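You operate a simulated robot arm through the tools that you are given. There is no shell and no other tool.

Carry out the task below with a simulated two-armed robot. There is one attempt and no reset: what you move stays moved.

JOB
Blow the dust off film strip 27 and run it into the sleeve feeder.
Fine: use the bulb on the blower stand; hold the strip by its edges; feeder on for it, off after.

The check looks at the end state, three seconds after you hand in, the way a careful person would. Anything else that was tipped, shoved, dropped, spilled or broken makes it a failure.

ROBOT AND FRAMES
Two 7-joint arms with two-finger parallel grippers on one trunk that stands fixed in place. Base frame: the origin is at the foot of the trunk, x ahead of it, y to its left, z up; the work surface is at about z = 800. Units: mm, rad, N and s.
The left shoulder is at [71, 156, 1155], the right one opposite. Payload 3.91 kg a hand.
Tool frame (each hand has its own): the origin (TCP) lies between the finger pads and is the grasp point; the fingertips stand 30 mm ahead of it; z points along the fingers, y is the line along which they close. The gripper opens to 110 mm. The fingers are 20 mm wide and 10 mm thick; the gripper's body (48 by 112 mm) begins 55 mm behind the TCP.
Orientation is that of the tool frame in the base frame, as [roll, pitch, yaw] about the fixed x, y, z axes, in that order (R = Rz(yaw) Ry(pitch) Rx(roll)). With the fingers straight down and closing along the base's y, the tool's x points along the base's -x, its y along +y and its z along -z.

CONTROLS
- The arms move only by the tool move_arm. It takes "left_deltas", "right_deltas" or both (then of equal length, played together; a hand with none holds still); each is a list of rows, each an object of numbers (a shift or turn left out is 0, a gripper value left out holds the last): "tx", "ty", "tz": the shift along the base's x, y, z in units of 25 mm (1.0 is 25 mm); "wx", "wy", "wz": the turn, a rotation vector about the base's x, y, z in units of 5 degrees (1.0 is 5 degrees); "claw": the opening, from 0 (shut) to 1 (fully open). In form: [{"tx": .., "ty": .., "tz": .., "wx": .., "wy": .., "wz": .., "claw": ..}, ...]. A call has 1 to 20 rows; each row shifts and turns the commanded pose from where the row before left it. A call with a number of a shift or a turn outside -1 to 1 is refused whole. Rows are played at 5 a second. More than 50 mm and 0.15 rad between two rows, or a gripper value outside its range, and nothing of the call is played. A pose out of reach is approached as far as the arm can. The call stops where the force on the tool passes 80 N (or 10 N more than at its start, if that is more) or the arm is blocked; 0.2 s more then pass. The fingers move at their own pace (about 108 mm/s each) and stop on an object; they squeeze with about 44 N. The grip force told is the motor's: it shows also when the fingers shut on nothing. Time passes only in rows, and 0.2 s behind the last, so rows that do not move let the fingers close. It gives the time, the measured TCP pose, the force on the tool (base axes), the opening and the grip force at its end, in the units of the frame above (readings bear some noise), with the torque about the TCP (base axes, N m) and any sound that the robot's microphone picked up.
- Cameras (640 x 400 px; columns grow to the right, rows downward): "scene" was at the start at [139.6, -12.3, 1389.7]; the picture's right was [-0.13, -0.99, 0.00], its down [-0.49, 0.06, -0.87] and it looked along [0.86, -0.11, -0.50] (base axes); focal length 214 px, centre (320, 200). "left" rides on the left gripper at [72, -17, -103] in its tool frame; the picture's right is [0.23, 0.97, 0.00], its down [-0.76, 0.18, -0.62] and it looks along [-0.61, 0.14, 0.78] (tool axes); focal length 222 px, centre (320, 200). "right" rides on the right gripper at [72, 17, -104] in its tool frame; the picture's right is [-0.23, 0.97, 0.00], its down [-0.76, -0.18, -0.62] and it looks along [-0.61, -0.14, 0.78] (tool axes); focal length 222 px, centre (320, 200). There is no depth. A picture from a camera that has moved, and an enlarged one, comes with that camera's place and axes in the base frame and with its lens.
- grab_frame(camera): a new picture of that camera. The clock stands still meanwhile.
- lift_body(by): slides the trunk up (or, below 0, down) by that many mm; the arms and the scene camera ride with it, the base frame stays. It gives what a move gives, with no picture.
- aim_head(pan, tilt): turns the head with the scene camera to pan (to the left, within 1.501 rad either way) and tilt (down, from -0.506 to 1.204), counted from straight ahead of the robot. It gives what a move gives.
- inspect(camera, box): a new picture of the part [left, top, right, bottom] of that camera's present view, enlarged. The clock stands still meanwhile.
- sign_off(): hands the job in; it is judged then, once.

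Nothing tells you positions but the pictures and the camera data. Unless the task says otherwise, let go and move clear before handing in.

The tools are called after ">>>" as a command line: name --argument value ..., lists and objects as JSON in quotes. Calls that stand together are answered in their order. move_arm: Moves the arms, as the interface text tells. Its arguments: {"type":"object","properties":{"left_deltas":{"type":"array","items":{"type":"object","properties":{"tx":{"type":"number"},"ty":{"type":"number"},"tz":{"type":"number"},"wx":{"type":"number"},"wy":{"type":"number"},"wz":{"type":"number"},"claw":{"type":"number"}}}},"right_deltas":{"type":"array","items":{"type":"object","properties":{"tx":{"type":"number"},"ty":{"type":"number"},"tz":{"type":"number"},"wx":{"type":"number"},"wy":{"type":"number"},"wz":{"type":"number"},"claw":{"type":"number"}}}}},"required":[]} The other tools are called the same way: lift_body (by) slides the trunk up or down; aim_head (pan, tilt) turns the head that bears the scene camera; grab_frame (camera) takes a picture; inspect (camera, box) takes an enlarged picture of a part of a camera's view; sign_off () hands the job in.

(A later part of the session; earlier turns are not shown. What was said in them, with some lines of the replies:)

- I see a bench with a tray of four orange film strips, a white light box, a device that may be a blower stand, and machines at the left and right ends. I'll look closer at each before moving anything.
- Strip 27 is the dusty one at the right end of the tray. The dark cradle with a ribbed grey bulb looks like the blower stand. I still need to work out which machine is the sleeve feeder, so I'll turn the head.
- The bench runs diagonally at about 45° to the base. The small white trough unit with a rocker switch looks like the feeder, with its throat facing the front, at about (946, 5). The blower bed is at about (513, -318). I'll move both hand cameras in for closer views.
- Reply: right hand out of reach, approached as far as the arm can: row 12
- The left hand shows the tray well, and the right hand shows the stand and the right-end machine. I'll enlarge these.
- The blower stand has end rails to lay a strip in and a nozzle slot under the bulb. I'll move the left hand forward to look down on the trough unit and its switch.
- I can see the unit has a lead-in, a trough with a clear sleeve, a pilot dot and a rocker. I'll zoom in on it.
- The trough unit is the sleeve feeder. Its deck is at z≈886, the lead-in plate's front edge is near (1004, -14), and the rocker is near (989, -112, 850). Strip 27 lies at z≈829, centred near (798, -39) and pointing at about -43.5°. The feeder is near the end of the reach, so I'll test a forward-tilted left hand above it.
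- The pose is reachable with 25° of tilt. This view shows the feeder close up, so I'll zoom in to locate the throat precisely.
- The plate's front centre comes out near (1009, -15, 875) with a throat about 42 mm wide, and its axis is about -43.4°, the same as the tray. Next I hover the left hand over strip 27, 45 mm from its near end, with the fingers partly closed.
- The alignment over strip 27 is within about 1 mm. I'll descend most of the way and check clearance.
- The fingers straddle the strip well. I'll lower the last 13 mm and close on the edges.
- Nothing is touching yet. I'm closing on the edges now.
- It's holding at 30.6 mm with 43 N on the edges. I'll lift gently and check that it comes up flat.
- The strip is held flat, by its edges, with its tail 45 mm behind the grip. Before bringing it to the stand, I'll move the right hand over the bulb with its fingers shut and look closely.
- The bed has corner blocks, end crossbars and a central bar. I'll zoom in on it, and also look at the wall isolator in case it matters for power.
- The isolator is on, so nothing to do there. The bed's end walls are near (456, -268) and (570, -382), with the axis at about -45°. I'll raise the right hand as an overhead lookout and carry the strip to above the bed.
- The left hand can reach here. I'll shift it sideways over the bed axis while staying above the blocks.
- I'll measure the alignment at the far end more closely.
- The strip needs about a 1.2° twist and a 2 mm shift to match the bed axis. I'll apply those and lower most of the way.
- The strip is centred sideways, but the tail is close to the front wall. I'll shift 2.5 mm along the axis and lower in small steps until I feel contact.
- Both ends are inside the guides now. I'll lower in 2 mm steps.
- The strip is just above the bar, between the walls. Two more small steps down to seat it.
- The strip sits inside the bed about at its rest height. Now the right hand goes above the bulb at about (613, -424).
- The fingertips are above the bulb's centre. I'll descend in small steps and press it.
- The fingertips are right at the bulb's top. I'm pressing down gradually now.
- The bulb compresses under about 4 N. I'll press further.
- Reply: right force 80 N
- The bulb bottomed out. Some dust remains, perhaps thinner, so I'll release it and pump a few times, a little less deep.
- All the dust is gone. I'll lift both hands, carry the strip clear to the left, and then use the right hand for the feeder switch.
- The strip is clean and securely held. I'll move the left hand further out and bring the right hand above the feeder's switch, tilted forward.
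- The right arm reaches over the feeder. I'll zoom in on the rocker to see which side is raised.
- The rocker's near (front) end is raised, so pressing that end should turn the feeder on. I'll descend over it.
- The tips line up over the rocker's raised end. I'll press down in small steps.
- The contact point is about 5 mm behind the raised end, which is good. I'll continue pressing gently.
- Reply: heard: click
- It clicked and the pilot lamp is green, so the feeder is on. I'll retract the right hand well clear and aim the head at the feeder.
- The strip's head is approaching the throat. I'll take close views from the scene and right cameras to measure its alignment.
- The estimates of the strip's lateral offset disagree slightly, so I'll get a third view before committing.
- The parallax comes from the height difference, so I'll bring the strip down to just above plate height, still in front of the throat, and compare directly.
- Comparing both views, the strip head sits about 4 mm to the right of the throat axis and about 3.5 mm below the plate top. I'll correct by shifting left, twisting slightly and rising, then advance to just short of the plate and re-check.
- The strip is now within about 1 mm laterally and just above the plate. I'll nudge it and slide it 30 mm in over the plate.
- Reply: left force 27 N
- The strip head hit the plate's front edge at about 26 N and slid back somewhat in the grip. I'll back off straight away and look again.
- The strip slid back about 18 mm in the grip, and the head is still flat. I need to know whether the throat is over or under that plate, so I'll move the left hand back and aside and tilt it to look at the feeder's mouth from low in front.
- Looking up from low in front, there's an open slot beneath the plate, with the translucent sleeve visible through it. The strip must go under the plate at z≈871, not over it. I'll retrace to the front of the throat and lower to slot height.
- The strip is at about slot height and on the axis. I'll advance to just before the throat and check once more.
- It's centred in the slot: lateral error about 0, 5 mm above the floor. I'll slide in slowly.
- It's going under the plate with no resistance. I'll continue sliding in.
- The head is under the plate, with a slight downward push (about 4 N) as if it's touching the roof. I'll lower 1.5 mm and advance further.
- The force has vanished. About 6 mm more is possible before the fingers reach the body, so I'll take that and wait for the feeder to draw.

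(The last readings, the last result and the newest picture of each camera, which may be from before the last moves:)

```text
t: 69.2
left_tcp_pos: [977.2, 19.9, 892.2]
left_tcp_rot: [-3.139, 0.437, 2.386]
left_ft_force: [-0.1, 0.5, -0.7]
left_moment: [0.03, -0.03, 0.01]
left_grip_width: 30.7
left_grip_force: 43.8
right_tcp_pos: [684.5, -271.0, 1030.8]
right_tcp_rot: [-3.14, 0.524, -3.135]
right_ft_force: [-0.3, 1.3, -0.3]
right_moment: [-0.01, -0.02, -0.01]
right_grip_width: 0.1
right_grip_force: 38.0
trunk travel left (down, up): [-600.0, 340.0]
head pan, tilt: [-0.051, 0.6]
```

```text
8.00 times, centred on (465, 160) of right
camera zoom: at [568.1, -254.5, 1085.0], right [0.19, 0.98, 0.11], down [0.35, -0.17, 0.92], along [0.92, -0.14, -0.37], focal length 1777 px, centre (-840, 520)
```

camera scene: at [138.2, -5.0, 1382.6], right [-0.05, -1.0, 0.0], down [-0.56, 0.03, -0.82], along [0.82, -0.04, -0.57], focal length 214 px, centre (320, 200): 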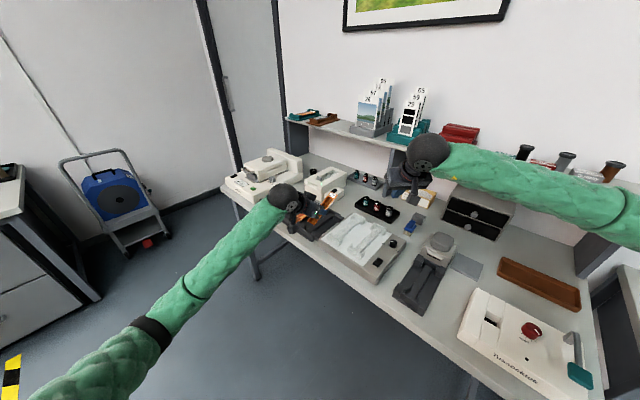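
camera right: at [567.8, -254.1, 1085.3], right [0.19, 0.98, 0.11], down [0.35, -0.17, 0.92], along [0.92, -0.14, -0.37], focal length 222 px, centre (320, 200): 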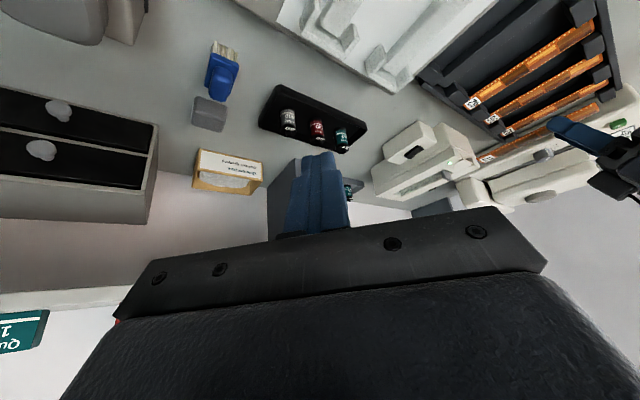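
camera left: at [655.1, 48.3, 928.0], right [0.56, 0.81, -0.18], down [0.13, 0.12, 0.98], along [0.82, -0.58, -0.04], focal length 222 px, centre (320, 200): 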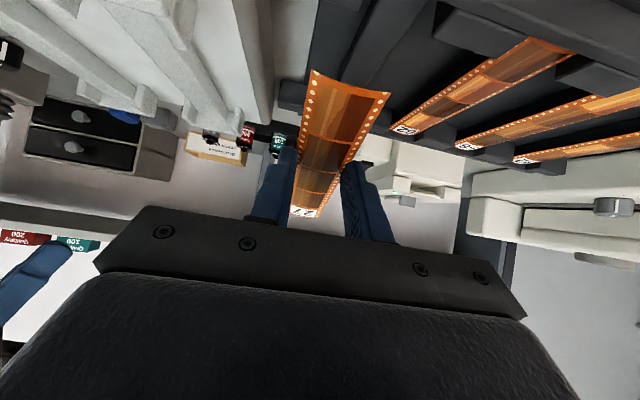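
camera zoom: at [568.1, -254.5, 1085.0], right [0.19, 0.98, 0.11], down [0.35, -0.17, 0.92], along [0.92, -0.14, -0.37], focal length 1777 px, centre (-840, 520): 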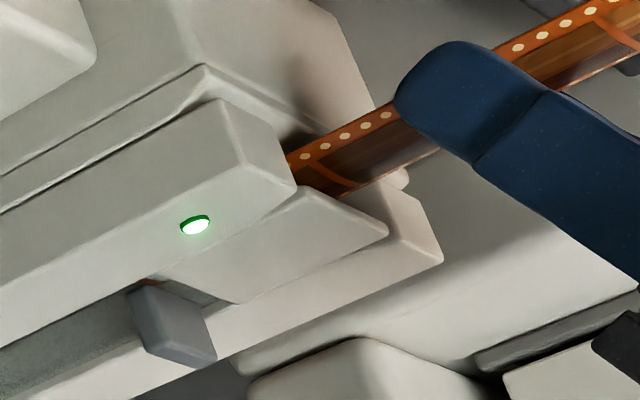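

The head has just appeared behind the plate. I'll look closer at how it meets the grey block.

>>> inspect --camera "right" --box '[440, 155, 470, 185]'

>>> inspect --camera "scene" --box '[310, 172, 330, 186]'

```text
13.33 times, centred on (455, 170) of right
camera zoom: at [568.1, -254.5, 1085.0], right [0.19, 0.98, 0.11], down [0.35, -0.17, 0.92], along [0.92, -0.14, -0.37], focal length 2962 px, centre (-1480, 600)
```

zoom: 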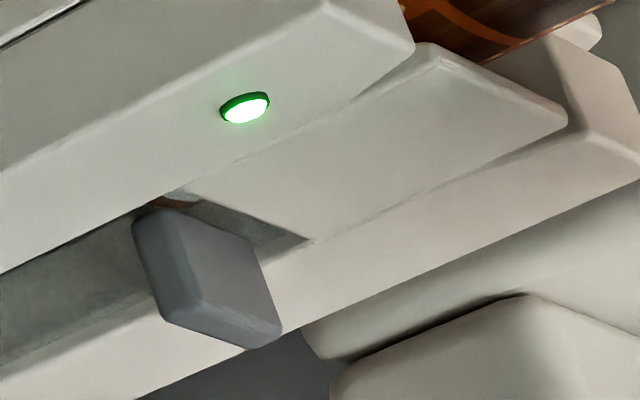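

```text
16.00 times, centred on (320, 179) of scene
camera zoom: at [138.2, -5.4, 1382.6], right [-0.05, -1.0, 0.0], down [-0.56, 0.03, -0.82], along [0.82, -0.04, -0.57], focal length 3432 px, centre (320, 536)
```

zoom: 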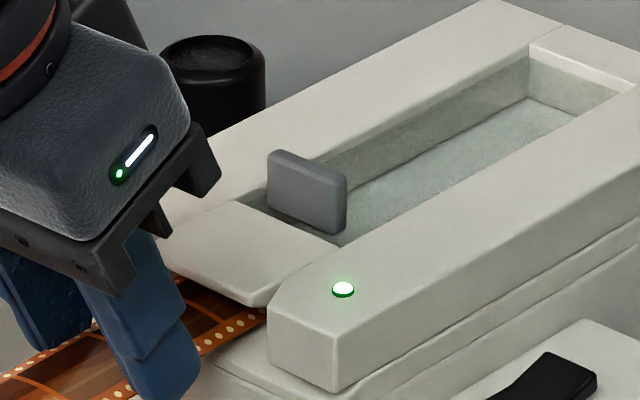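

The head has passed the plate and is at the block, with nothing resisting. I'll ease the grip open a few millimetres, keeping the fingers around it as a guide, and see whether the feeder draws.

>>> move_arm --left_deltas '[{"claw": 0.31}, {"claw": 0.33}, {}, {}]'

>>> inspect --camera "scene" --box '[300, 170, 345, 200]'

>>> inspect --camera "left" --box '[240, 60, 440, 230]'

>>> inspect --camera "right" --box '[430, 135, 500, 185]'

```text
t: 70.2
left_tcp_pos: [977.6, 17.5, 892.6]
left_tcp_rot: [-3.14, 0.437, 2.387]
left_ft_force: [0.1, 0.6, -0.2]
left_moment: [0.01, 0.01, 0.01]
left_grip_width: 36.1
left_grip_force: 0.1
right_tcp_pos: [684.2, -271.0, 1030.6]
right_tcp_rot: [-3.138, 0.523, -3.134]
right_ft_force: [0.3, 0.6, 0.0]
right_moment: [0.0, 0.03, 0.03]
right_grip_width: 0.0
right_grip_force: 37.6
trunk travel left (down, up): [-600.0, 340.0]
head pan, tilt: [-0.051, 0.6]
```

```text
13.33 times, centred on (322, 185) of scene
camera zoom: at [138.2, -5.4, 1382.6], right [-0.05, -1.0, 0.0], down [-0.56, 0.03, -0.82], along [0.82, -0.04, -0.57], focal length 2860 px, centre (287, 400)
```

zoom: 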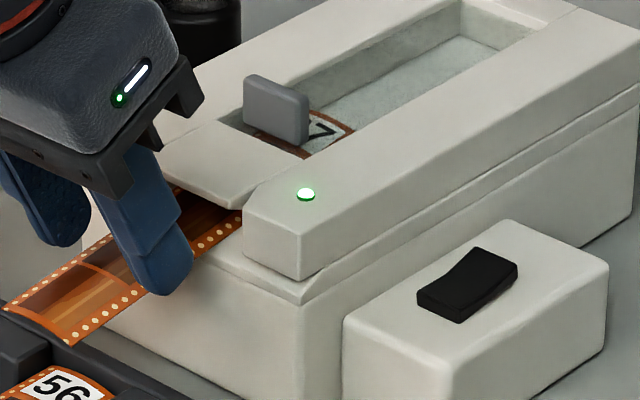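

```text
2.35 times, centred on (340, 145) of left
camera zoom: at [883.6, 81.4, 955.1], right [0.52, 0.85, -0.1], down [0.43, -0.16, 0.89], along [0.74, -0.5, -0.45], focal length 523 px, centre (273, 329)
```

zoom: 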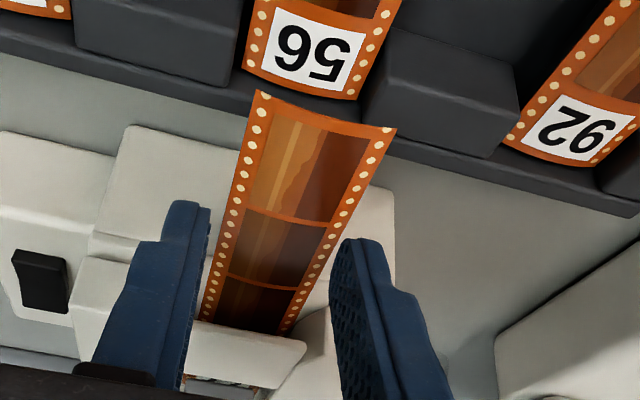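

```text
8.00 times, centred on (465, 160) of right
camera zoom: at [568.1, -254.5, 1085.1], right [0.19, 0.98, 0.11], down [0.35, -0.17, 0.92], along [0.92, -0.14, -0.37], focal length 1777 px, centre (-840, 520)
```

zoom: 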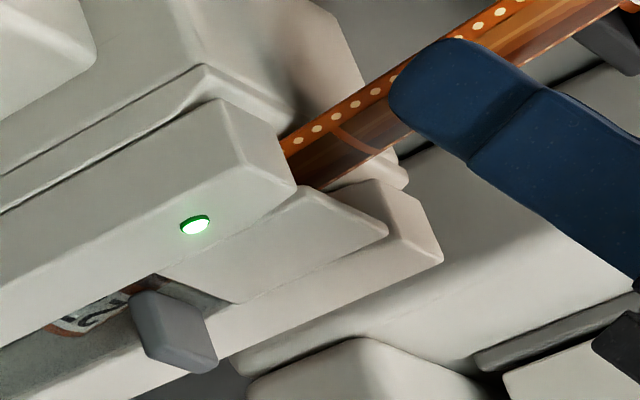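

The feeder is drawing it in, and the "27" is already past the block. I'll open wider and let it run.

>>> move_arm --left_deltas '[{"claw": 0.42}, {"claw": 0.5}, {}, {}, {}, {}, {}, {}, {}, {}, {}, {}]'

>>> inspect --camera "scene" --box '[300, 165, 345, 200]'

>>> inspect --camera "left" --box '[240, 60, 440, 230]'

```text
t: 72.8
left_tcp_pos: [976.2, 19.7, 892.1]
left_tcp_rot: [-3.139, 0.437, 2.387]
left_ft_force: [-0.2, -0.2, -0.1]
left_moment: [0.03, 0.02, 0.01]
left_grip_width: 55.0
left_grip_force: 0.0
right_tcp_pos: [685.0, -270.8, 1031.1]
right_tcp_rot: [-3.138, 0.524, -3.135]
right_ft_force: [-0.5, -0.1, 0.0]
right_moment: [-0.04, 0.0, 0.02]
right_grip_width: 0.1
right_grip_force: 37.6
trunk travel left (down, up): [-600.0, 340.0]
head pan, tilt: [-0.051, 0.6]
```

```text
11.43 times, centred on (322, 182) of scene
camera zoom: at [138.2, -5.4, 1382.6], right [-0.05, -1.0, 0.0], down [-0.56, 0.03, -0.82], along [0.82, -0.04, -0.57], focal length 2451 px, centre (291, 400)
```

zoom: 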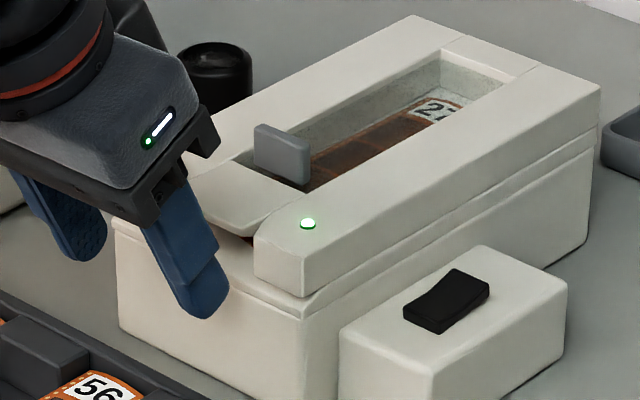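

```text
2.35 times, centred on (340, 145) of left
camera zoom: at [883.6, 81.3, 955.1], right [0.52, 0.85, -0.1], down [0.43, -0.16, 0.89], along [0.74, -0.5, -0.45], focal length 523 px, centre (273, 329)
```

zoom: 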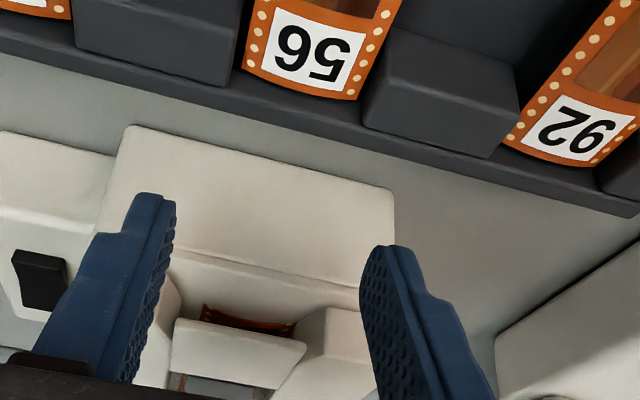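

The strip is nearly all in. I'll back the left hand away while it finishes, then check.

>>> move_arm --left_deltas '[{"tx": -0.4, "ty": 0.38}, {"tx": -0.73, "ty": 0.69}, {"tx": -0.73, "ty": 0.69, "tz": 0.5}, {"tx": -0.7, "ty": 0.6, "tz": 1}, {"tx": -1, "ty": 0.6, "tz": 1}, {"tx": -1, "ty": 0.6, "tz": 1}, {"tx": -1, "ty": 0.6}, {"tx": -1, "ty": 0.6}, {"tx": -1, "ty": 0.6}, {"tx": -1, "ty": 0.6}, {"tx": -1, "ty": 0.6}, {"tx": -1, "ty": 0.6}]'

>>> inspect --camera "scene" --box '[300, 165, 345, 200]'

>>> inspect --camera "right" --box '[400, 125, 500, 205]'

```text
t: 75.4
left_tcp_pos: [708.7, 200.3, 980.7]
left_tcp_rot: [3.14, 0.437, 2.384]
left_ft_force: [-0.4, -0.4, 1.1]
left_moment: [0.02, -0.04, -0.01]
left_grip_width: 55.4
left_grip_force: 0.0
right_tcp_pos: [683.7, -270.4, 1032.5]
right_tcp_rot: [-3.137, 0.524, -3.134]
right_ft_force: [-0.5, -0.4, 1.0]
right_moment: [0.03, -0.04, -0.01]
right_grip_width: 0.1
right_grip_force: 37.6
trunk travel left (down, up): [-600.0, 340.0]
head pan, tilt: [-0.051, 0.6]
```

```text
11.43 times, centred on (322, 182) of scene
camera zoom: at [137.4, -4.9, 1382.7], right [-0.05, -1.0, 0.0], down [-0.56, 0.03, -0.83], along [0.82, -0.04, -0.56], focal length 2451 px, centre (291, 400)
```

zoom: 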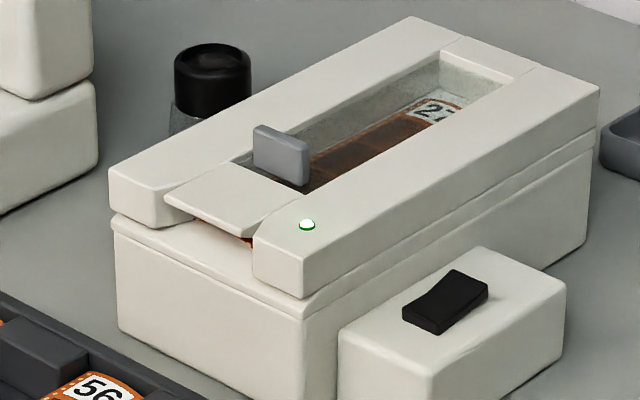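

```text
5.00 times, centred on (450, 165) of right
camera zoom: at [567.2, -254.5, 1085.6], right [0.19, 0.98, 0.11], down [0.35, -0.17, 0.92], along [0.92, -0.14, -0.37], focal length 1111 px, centre (-330, 375)
```

zoom: 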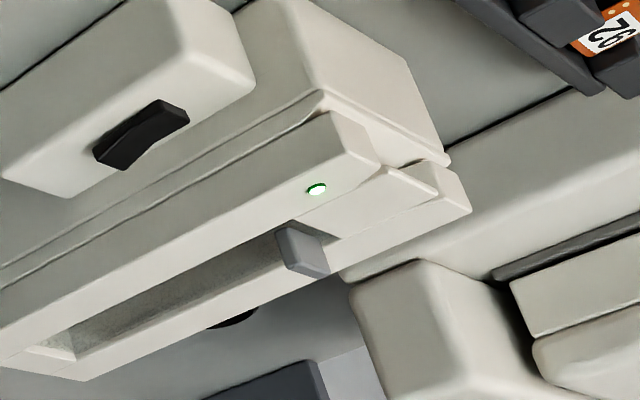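

The strip looks fully drawn and has stopped. I'll zoom in to confirm before switching off.

>>> inspect --camera "scene" --box '[322, 165, 342, 180]'

>>> move_arm --left_deltas '[{}, {}, {}, {}, {}, {}, {}, {}]'

>>> inspect --camera "scene" --box '[322, 165, 342, 180]'

>>> inspect --camera "scene" --box '[306, 178, 326, 192]'

```text
16.00 times, centred on (332, 172) of scene
camera zoom: at [137.4, -4.9, 1382.7], right [-0.05, -1.0, 0.0], down [-0.56, 0.03, -0.83], along [0.82, -0.04, -0.56], focal length 3432 px, centre (128, 640)
```

zoom: 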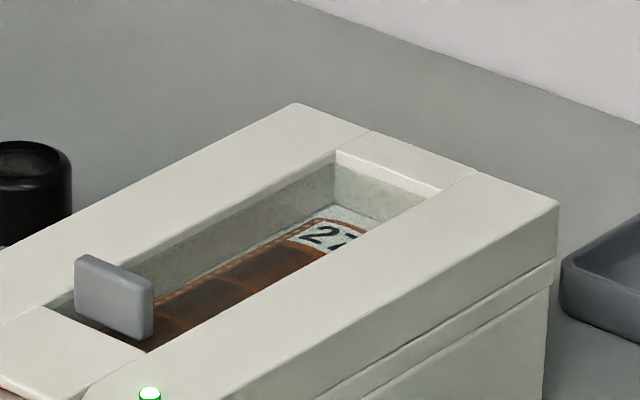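

```text
t: 77.2
left_tcp_pos: [709.5, 200.9, 978.3]
left_tcp_rot: [3.141, 0.436, 2.387]
left_ft_force: [-0.6, -0.5, -0.2]
left_moment: [0.01, 0.02, 0.03]
left_grip_width: 54.9
left_grip_force: 0.0
right_tcp_pos: [685.4, -270.7, 1031.3]
right_tcp_rot: [-3.139, 0.525, -3.135]
right_ft_force: [0.0, -0.3, 0.7]
right_moment: [0.0, 0.01, 0.03]
right_grip_width: 0.0
right_grip_force: 37.7
trunk travel left (down, up): [-600.0, 340.0]
head pan, tilt: [-0.051, 0.6]
```

```text
16.00 times, centred on (332, 172) of scene
camera zoom: at [138.1, -5.2, 1382.6], right [-0.05, -1.0, 0.0], down [-0.56, 0.03, -0.82], along [0.82, -0.04, -0.57], focal length 3432 px, centre (128, 640)
```

zoom: 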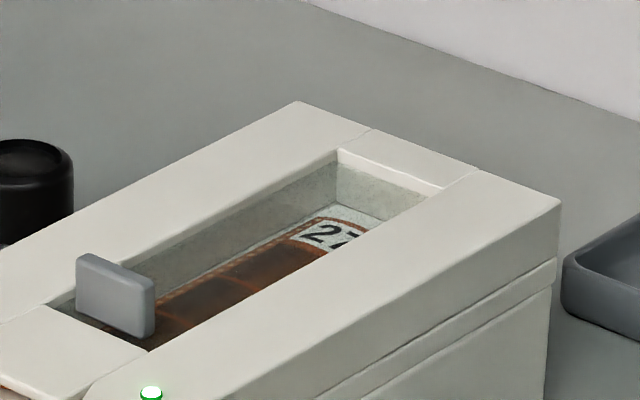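

```text
16.00 times, centred on (316, 185) of scene
camera zoom: at [138.1, -5.2, 1382.6], right [-0.05, -1.0, 0.0], down [-0.56, 0.03, -0.82], along [0.82, -0.04, -0.57], focal length 3432 px, centre (384, 440)
```

zoom: 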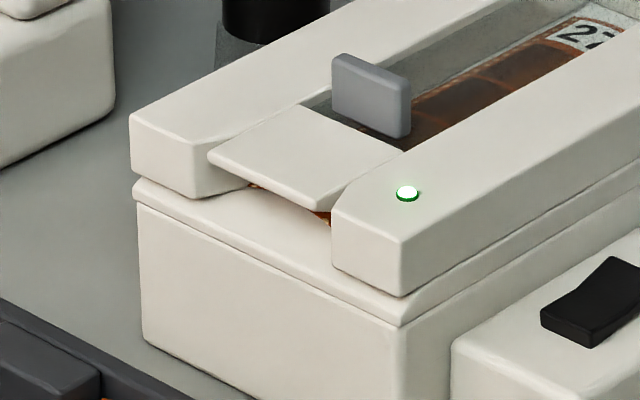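

The strip is fully in the sleeve and no longer moving. Next, the right hand goes back to the switch to press its far end, which is now the raised one, and turn the feeder off.

>>> move_arm --right_deltas '[{"tx": 0.95, "ty": 0.5, "tz": -0.05}, {"tx": 0.95, "ty": 0.5, "tz": -0.05}, {"tx": 0.95, "ty": 0.5, "tz": -0.05}, {"tx": 0.95, "ty": 0.5, "tz": -0.05}, {"tx": 0.95, "ty": 0.5, "tz": -0.05}, {"tx": 0.95, "ty": 0.5, "tz": -0.1}, {"tx": 0.95, "ty": 0.5, "tz": -0.1}, {"tx": 0.95, "ty": 0.5, "tz": -0.15}, {"tx": 0.95, "ty": 0.5, "tz": -0.15}, {"tx": 0.95, "ty": 0.5, "tz": -0.15}, {"tx": 0.95, "ty": 0.5, "tz": -0.15}, {"tx": 0.95, "ty": 0.53, "tz": -0.15}, {"tx": 0.2, "tz": -0.9}, {"tx": 0.2, "tz": -0.9}, {"tx": 0.2, "tz": -0.9}, {"tx": 0.16, "tz": -0.9}, {}]'

>>> inspect --camera "right" --box '[240, 80, 400, 220]'

```text
t: 80.8
left_tcp_pos: [709.6, 201.0, 980.7]
left_tcp_rot: [-3.14, 0.437, 2.387]
left_ft_force: [0.2, -0.2, 0.8]
left_moment: [-0.02, -0.01, -0.02]
left_grip_width: 55.1
left_grip_force: 0.1
right_tcp_pos: [988.7, -118.6, 912.3]
right_tcp_rot: [-3.138, 0.523, -3.134]
right_ft_force: [0.0, 0.3, 0.5]
right_moment: [0.02, -0.03, -0.01]
right_grip_width: 0.2
right_grip_force: 37.4
trunk travel left (down, up): [-600.0, 340.0]
head pan, tilt: [-0.051, 0.6]
```

```text
2.86 times, centred on (320, 150) of right
camera zoom: at [872.0, -102.2, 966.0], right [0.19, 0.98, 0.11], down [0.35, -0.17, 0.92], along [0.92, -0.14, -0.37], focal length 635 px, centre (320, 343)
```

zoom: 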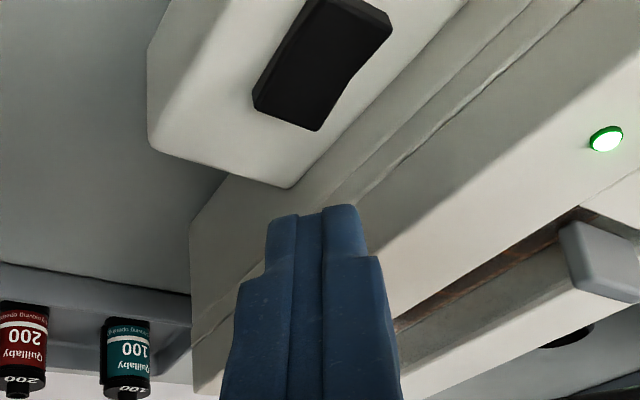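

The tips line up with the rocker's far end. I'll press gradually.

>>> move_arm --right_deltas '[{"tx": -0.06, "ty": 0.04, "tz": -0.5}, {"tz": -0.4}, {"tz": -0.12}, {"tz": -0.12}]'

>>> inspect --camera "right" --box '[240, 80, 440, 220]'

```text
t: 81.8
left_tcp_pos: [709.7, 201.1, 979.2]
left_tcp_rot: [-3.141, 0.438, 2.387]
left_ft_force: [0.7, 0.0, -0.4]
left_moment: [-0.02, 0.02, -0.03]
left_grip_width: 55.0
left_grip_force: 0.0
right_tcp_pos: [985.7, -118.5, 882.1]
right_tcp_rot: [-3.139, 0.523, -3.134]
right_ft_force: [-0.6, -0.1, 0.3]
right_moment: [-0.01, 0.02, 0.0]
right_grip_width: 0.0
right_grip_force: 37.9
trunk travel left (down, up): [-600.0, 340.0]
head pan, tilt: [-0.051, 0.6]
```

```text
2.86 times, centred on (340, 150) of right
camera zoom: at [869.9, -102.6, 936.5], right [0.19, 0.98, 0.11], down [0.35, -0.17, 0.92], along [0.92, -0.14, -0.37], focal length 635 px, centre (263, 343)
```

zoom: 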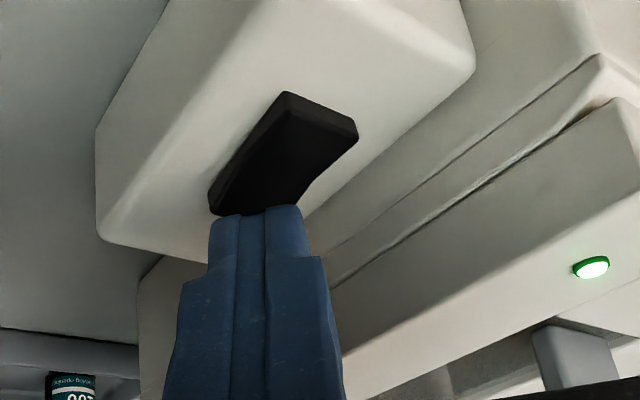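

There's no click, and the tips look right at the rocker's end edge. I'll lift slightly, shift 5 mm inward and press again.

>>> move_arm --right_deltas '[{"tz": 0.35}, {"tx": -0.16, "ty": 0.15}, {"tz": -0.25}, {"tz": -0.1}, {"tz": -0.08}]'

>>> inspect --camera "right" --box '[240, 80, 440, 220]'

```text
t: 83.0
left_tcp_pos: [708.5, 200.9, 980.1]
left_tcp_rot: [-3.14, 0.436, 2.387]
left_ft_force: [0.3, 0.1, -0.4]
left_moment: [0.0, 0.0, 0.0]
left_grip_width: 55.1
left_grip_force: 0.0
right_tcp_pos: [981.3, -114.1, 881.8]
right_tcp_rot: [-3.136, 0.524, -3.135]
right_ft_force: [0.0, 0.3, 1.2]
right_moment: [-0.01, -0.02, -0.02]
right_grip_width: 0.0
right_grip_force: 37.4
trunk travel left (down, up): [-600.0, 340.0]
head pan, tilt: [-0.051, 0.6]
```

```text
2.86 times, centred on (340, 150) of right
camera zoom: at [866.2, -98.0, 935.0], right [0.19, 0.98, 0.11], down [0.35, -0.17, 0.92], along [0.92, -0.14, -0.37], focal length 635 px, centre (263, 343)
```

zoom: 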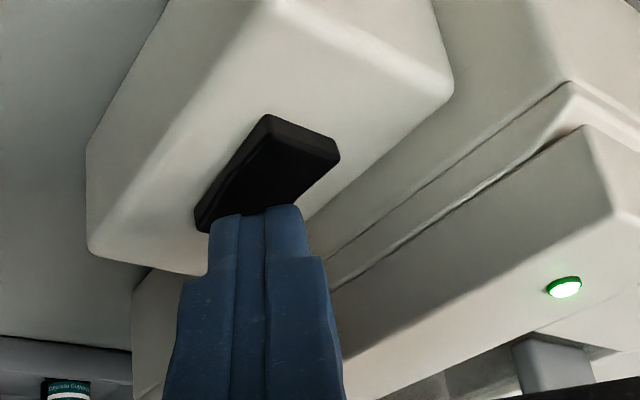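

The tips are over the rear part and contact is starting. I'll continue pressing.

>>> move_arm --right_deltas '[{"tz": -0.1}, {"tz": -0.08}]'

>>> inspect --camera "right" --box '[240, 80, 440, 220]'

```text
t: 83.6
left_tcp_pos: [709.0, 200.0, 979.8]
left_tcp_rot: [-3.141, 0.436, 2.385]
left_ft_force: [0.1, -0.6, -0.1]
left_moment: [-0.02, -0.01, 0.01]
left_grip_width: 54.8
left_grip_force: 0.0
right_tcp_pos: [981.2, -115.0, 880.2]
right_tcp_rot: [-3.138, 0.527, -3.134]
right_ft_force: [-2.3, -2.3, 12.8]
right_moment: [-0.16, -0.02, -0.07]
right_grip_width: 0.0
right_grip_force: 37.9
trunk travel left (down, up): [-600.0, 340.0]
head pan, tilt: [-0.051, 0.6]
```

```text
2.86 times, centred on (340, 150) of right
camera zoom: at [866.2, -98.1, 933.6], right [0.19, 0.98, 0.11], down [0.35, -0.17, 0.92], along [0.92, -0.14, -0.37], focal length 635 px, centre (263, 343)
```

zoom: 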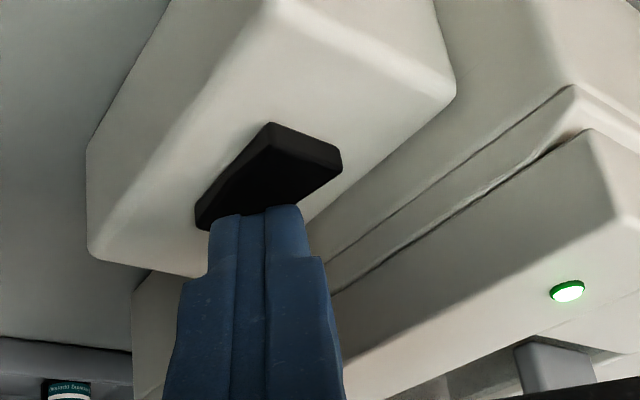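

It's touching near the pivot, with 13 N and no click. The earlier spot was correct but I hadn't gone deep enough. I'll move back 4 mm toward the far end and press to the depth that worked before.

>>> move_arm --right_deltas '[{"tz": 0.4}, {"tx": 0.13, "ty": -0.12}, {"tz": -0.3}, {"tz": -0.12}]'

>>> move_arm --right_deltas '[{"tz": -0.1}]'

>>> inspect --camera "right" --box '[240, 80, 440, 220]'

```text
t: 84.6
left_tcp_pos: [707.5, 200.8, 980.3]
left_tcp_rot: [3.141, 0.436, 2.387]
left_ft_force: [0.3, -0.4, -0.1]
left_moment: [0.01, 0.03, 0.04]
left_grip_width: 54.7
left_grip_force: 0.1
right_tcp_pos: [985.7, -118.2, 880.3]
right_tcp_rot: [-3.139, 0.526, -3.134]
right_ft_force: [2.4, -0.4, 17.7]
right_moment: [0.03, -0.22, -0.11]
right_grip_width: 0.1
right_grip_force: 37.2
trunk travel left (down, up): [-600.0, 340.0]
head pan, tilt: [-0.051, 0.6]
heard: click
```

```text
t: 85.0
left_tcp_pos: [706.9, 202.2, 981.1]
left_tcp_rot: [3.141, 0.439, 2.387]
left_ft_force: [-0.3, 0.1, -0.1]
left_moment: [0.05, -0.04, -0.02]
left_grip_width: 55.2
left_grip_force: 0.1
right_tcp_pos: [985.2, -117.5, 880.1]
right_tcp_rot: [-3.139, 0.531, -3.135]
right_ft_force: [15.0, 2.9, 34.1]
right_moment: [0.22, -0.73, -0.17]
right_grip_width: 0.0
right_grip_force: 37.8
trunk travel left (down, up): [-600.0, 340.0]
head pan, tilt: [-0.051, 0.6]
```

```text
2.86 times, centred on (340, 150) of right
camera zoom: at [868.9, -100.9, 932.7], right [0.19, 0.98, 0.11], down [0.34, -0.17, 0.92], along [0.92, -0.14, -0.37], focal length 635 px, centre (263, 343)
```

zoom: 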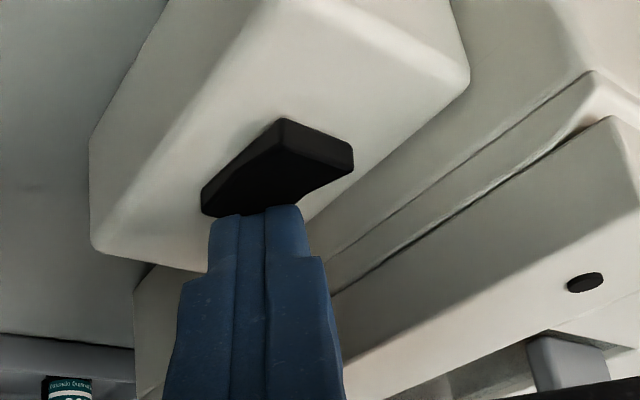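

The switch clicked and the lamp is dark, so the feeder is off. I'll raise the right hand straight up and retract it clear, then check everything.

>>> move_arm --right_deltas '[{"tz": 0.6}, {"tz": 1}, {"tz": 1}, {"tz": 1}, {"tz": 1, "tx": -0.5}, {"tx": -1, "ty": -0.6, "tz": 0.5}, {"tx": -1, "ty": -0.6, "tz": 0.5}, {"tx": -1, "ty": -0.6, "tz": 0.5}, {"tx": -1, "ty": -0.6}, {"tx": -1, "ty": -0.6}, {"tx": -1, "ty": -0.6}, {"tx": -1, "ty": -0.6}, {"tx": -1, "ty": -0.6}, {"tx": -1, "ty": -0.6}, {"tx": -1, "ty": -0.6}]'

>>> grab_frame --camera "scene"

>>> inspect --camera "scene" --box '[220, 130, 400, 250]'

>>> inspect --camera "scene" --box '[300, 165, 345, 200]'

>>> inspect --camera "scene" --box '[380, 180, 620, 400]'

```text
t: 88.2
left_tcp_pos: [707.3, 199.9, 980.7]
left_tcp_rot: [3.14, 0.437, 2.388]
left_ft_force: [0.3, -0.3, -0.2]
left_moment: [0.02, 0.01, 0.02]
left_grip_width: 54.9
left_grip_force: 0.0
right_tcp_pos: [719.8, -266.6, 1027.0]
right_tcp_rot: [-3.14, 0.525, -3.135]
right_ft_force: [-0.4, -0.4, 0.9]
right_moment: [0.04, -0.01, 0.01]
right_grip_width: 0.0
right_grip_force: 38.2
trunk travel left (down, up): [-600.0, 340.0]
head pan, tilt: [-0.051, 0.6]
```

```text
taken
camera scene: at [137.3, -5.8, 1382.8], right [-0.05, -1.0, 0.0], down [-0.56, 0.03, -0.83], along [0.82, -0.04, -0.56], focal length 214 px, centre (320, 200)
```

scene: 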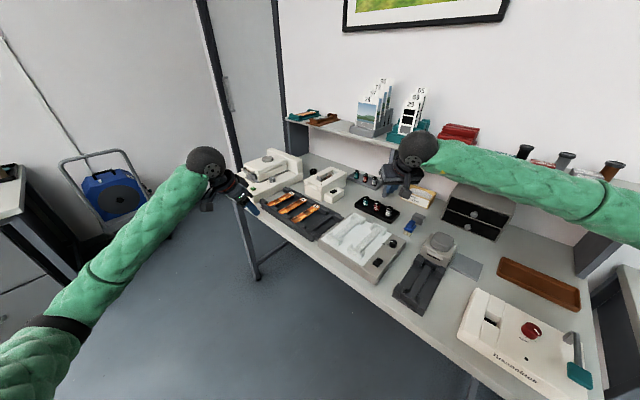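

```text
3.33 times, centred on (310, 190) of scene
camera zoom: at [137.3, -5.8, 1382.8], right [-0.05, -1.0, 0.0], down [-0.56, 0.03, -0.83], along [0.82, -0.04, -0.56], focal length 715 px, centre (353, 233)
```

zoom: 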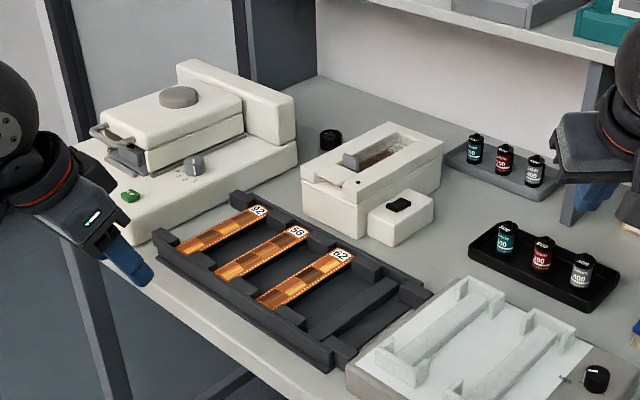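

```text
11.43 times, centred on (322, 182) of scene
camera zoom: at [137.3, -5.8, 1382.8], right [-0.05, -1.0, 0.0], down [-0.56, 0.03, -0.83], along [0.82, -0.04, -0.56], focal length 2451 px, centre (291, 400)
```

zoom: 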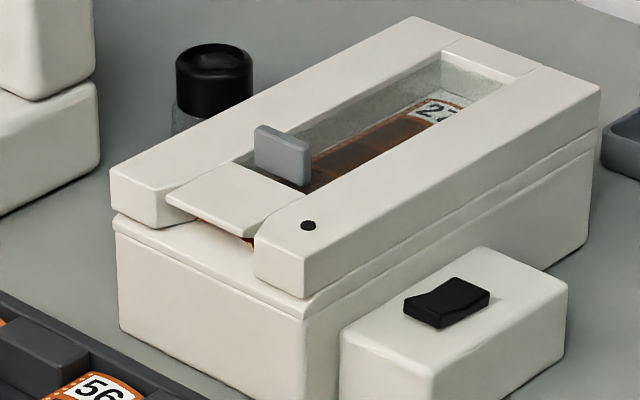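

```text
1.82 times, centred on (500, 290) of scene
camera zoom: at [137.3, -5.8, 1382.8], right [-0.05, -1.0, 0.0], down [-0.56, 0.03, -0.83], along [0.82, -0.04, -0.56], focal length 390 px, centre (-7, 36)
```

zoom: 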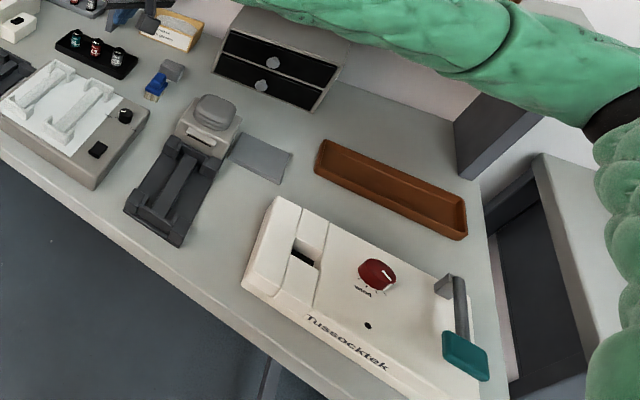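

Strip 27 is clean and in the sleeve, the feeder is off, both hands are clear, and nothing else looks disturbed. I'm handing in.

>>> sign_off

```text
The job is handed in.
```

Strip 27 has been blown clean and run into the feeder's sleeve, and the feeder is switched off again.

- **Dusting:** I held the strip by its edges in the blower stand's bed and pumped the bulb three times. No dust was visible afterwards.
- **Feeding:** I switched the feeder on and its lamp went green. My first push met the front edge of the plate over the slot at about 26 N, and the strip slid back about 18 mm in the grip. I then found the slot runs under that plate and lined the strip up again. The feeder drew it in until it stopped, with its tail just inside the mouth. I saw no damage to the strip or the plate.
- **Switching off:** It took a few presses on the rocker. The last one clicked and the lamp went dark.

In the final pictures nothing else on the bench looked moved or tipped. Both hands were empty and clear of the bench before I handed in.
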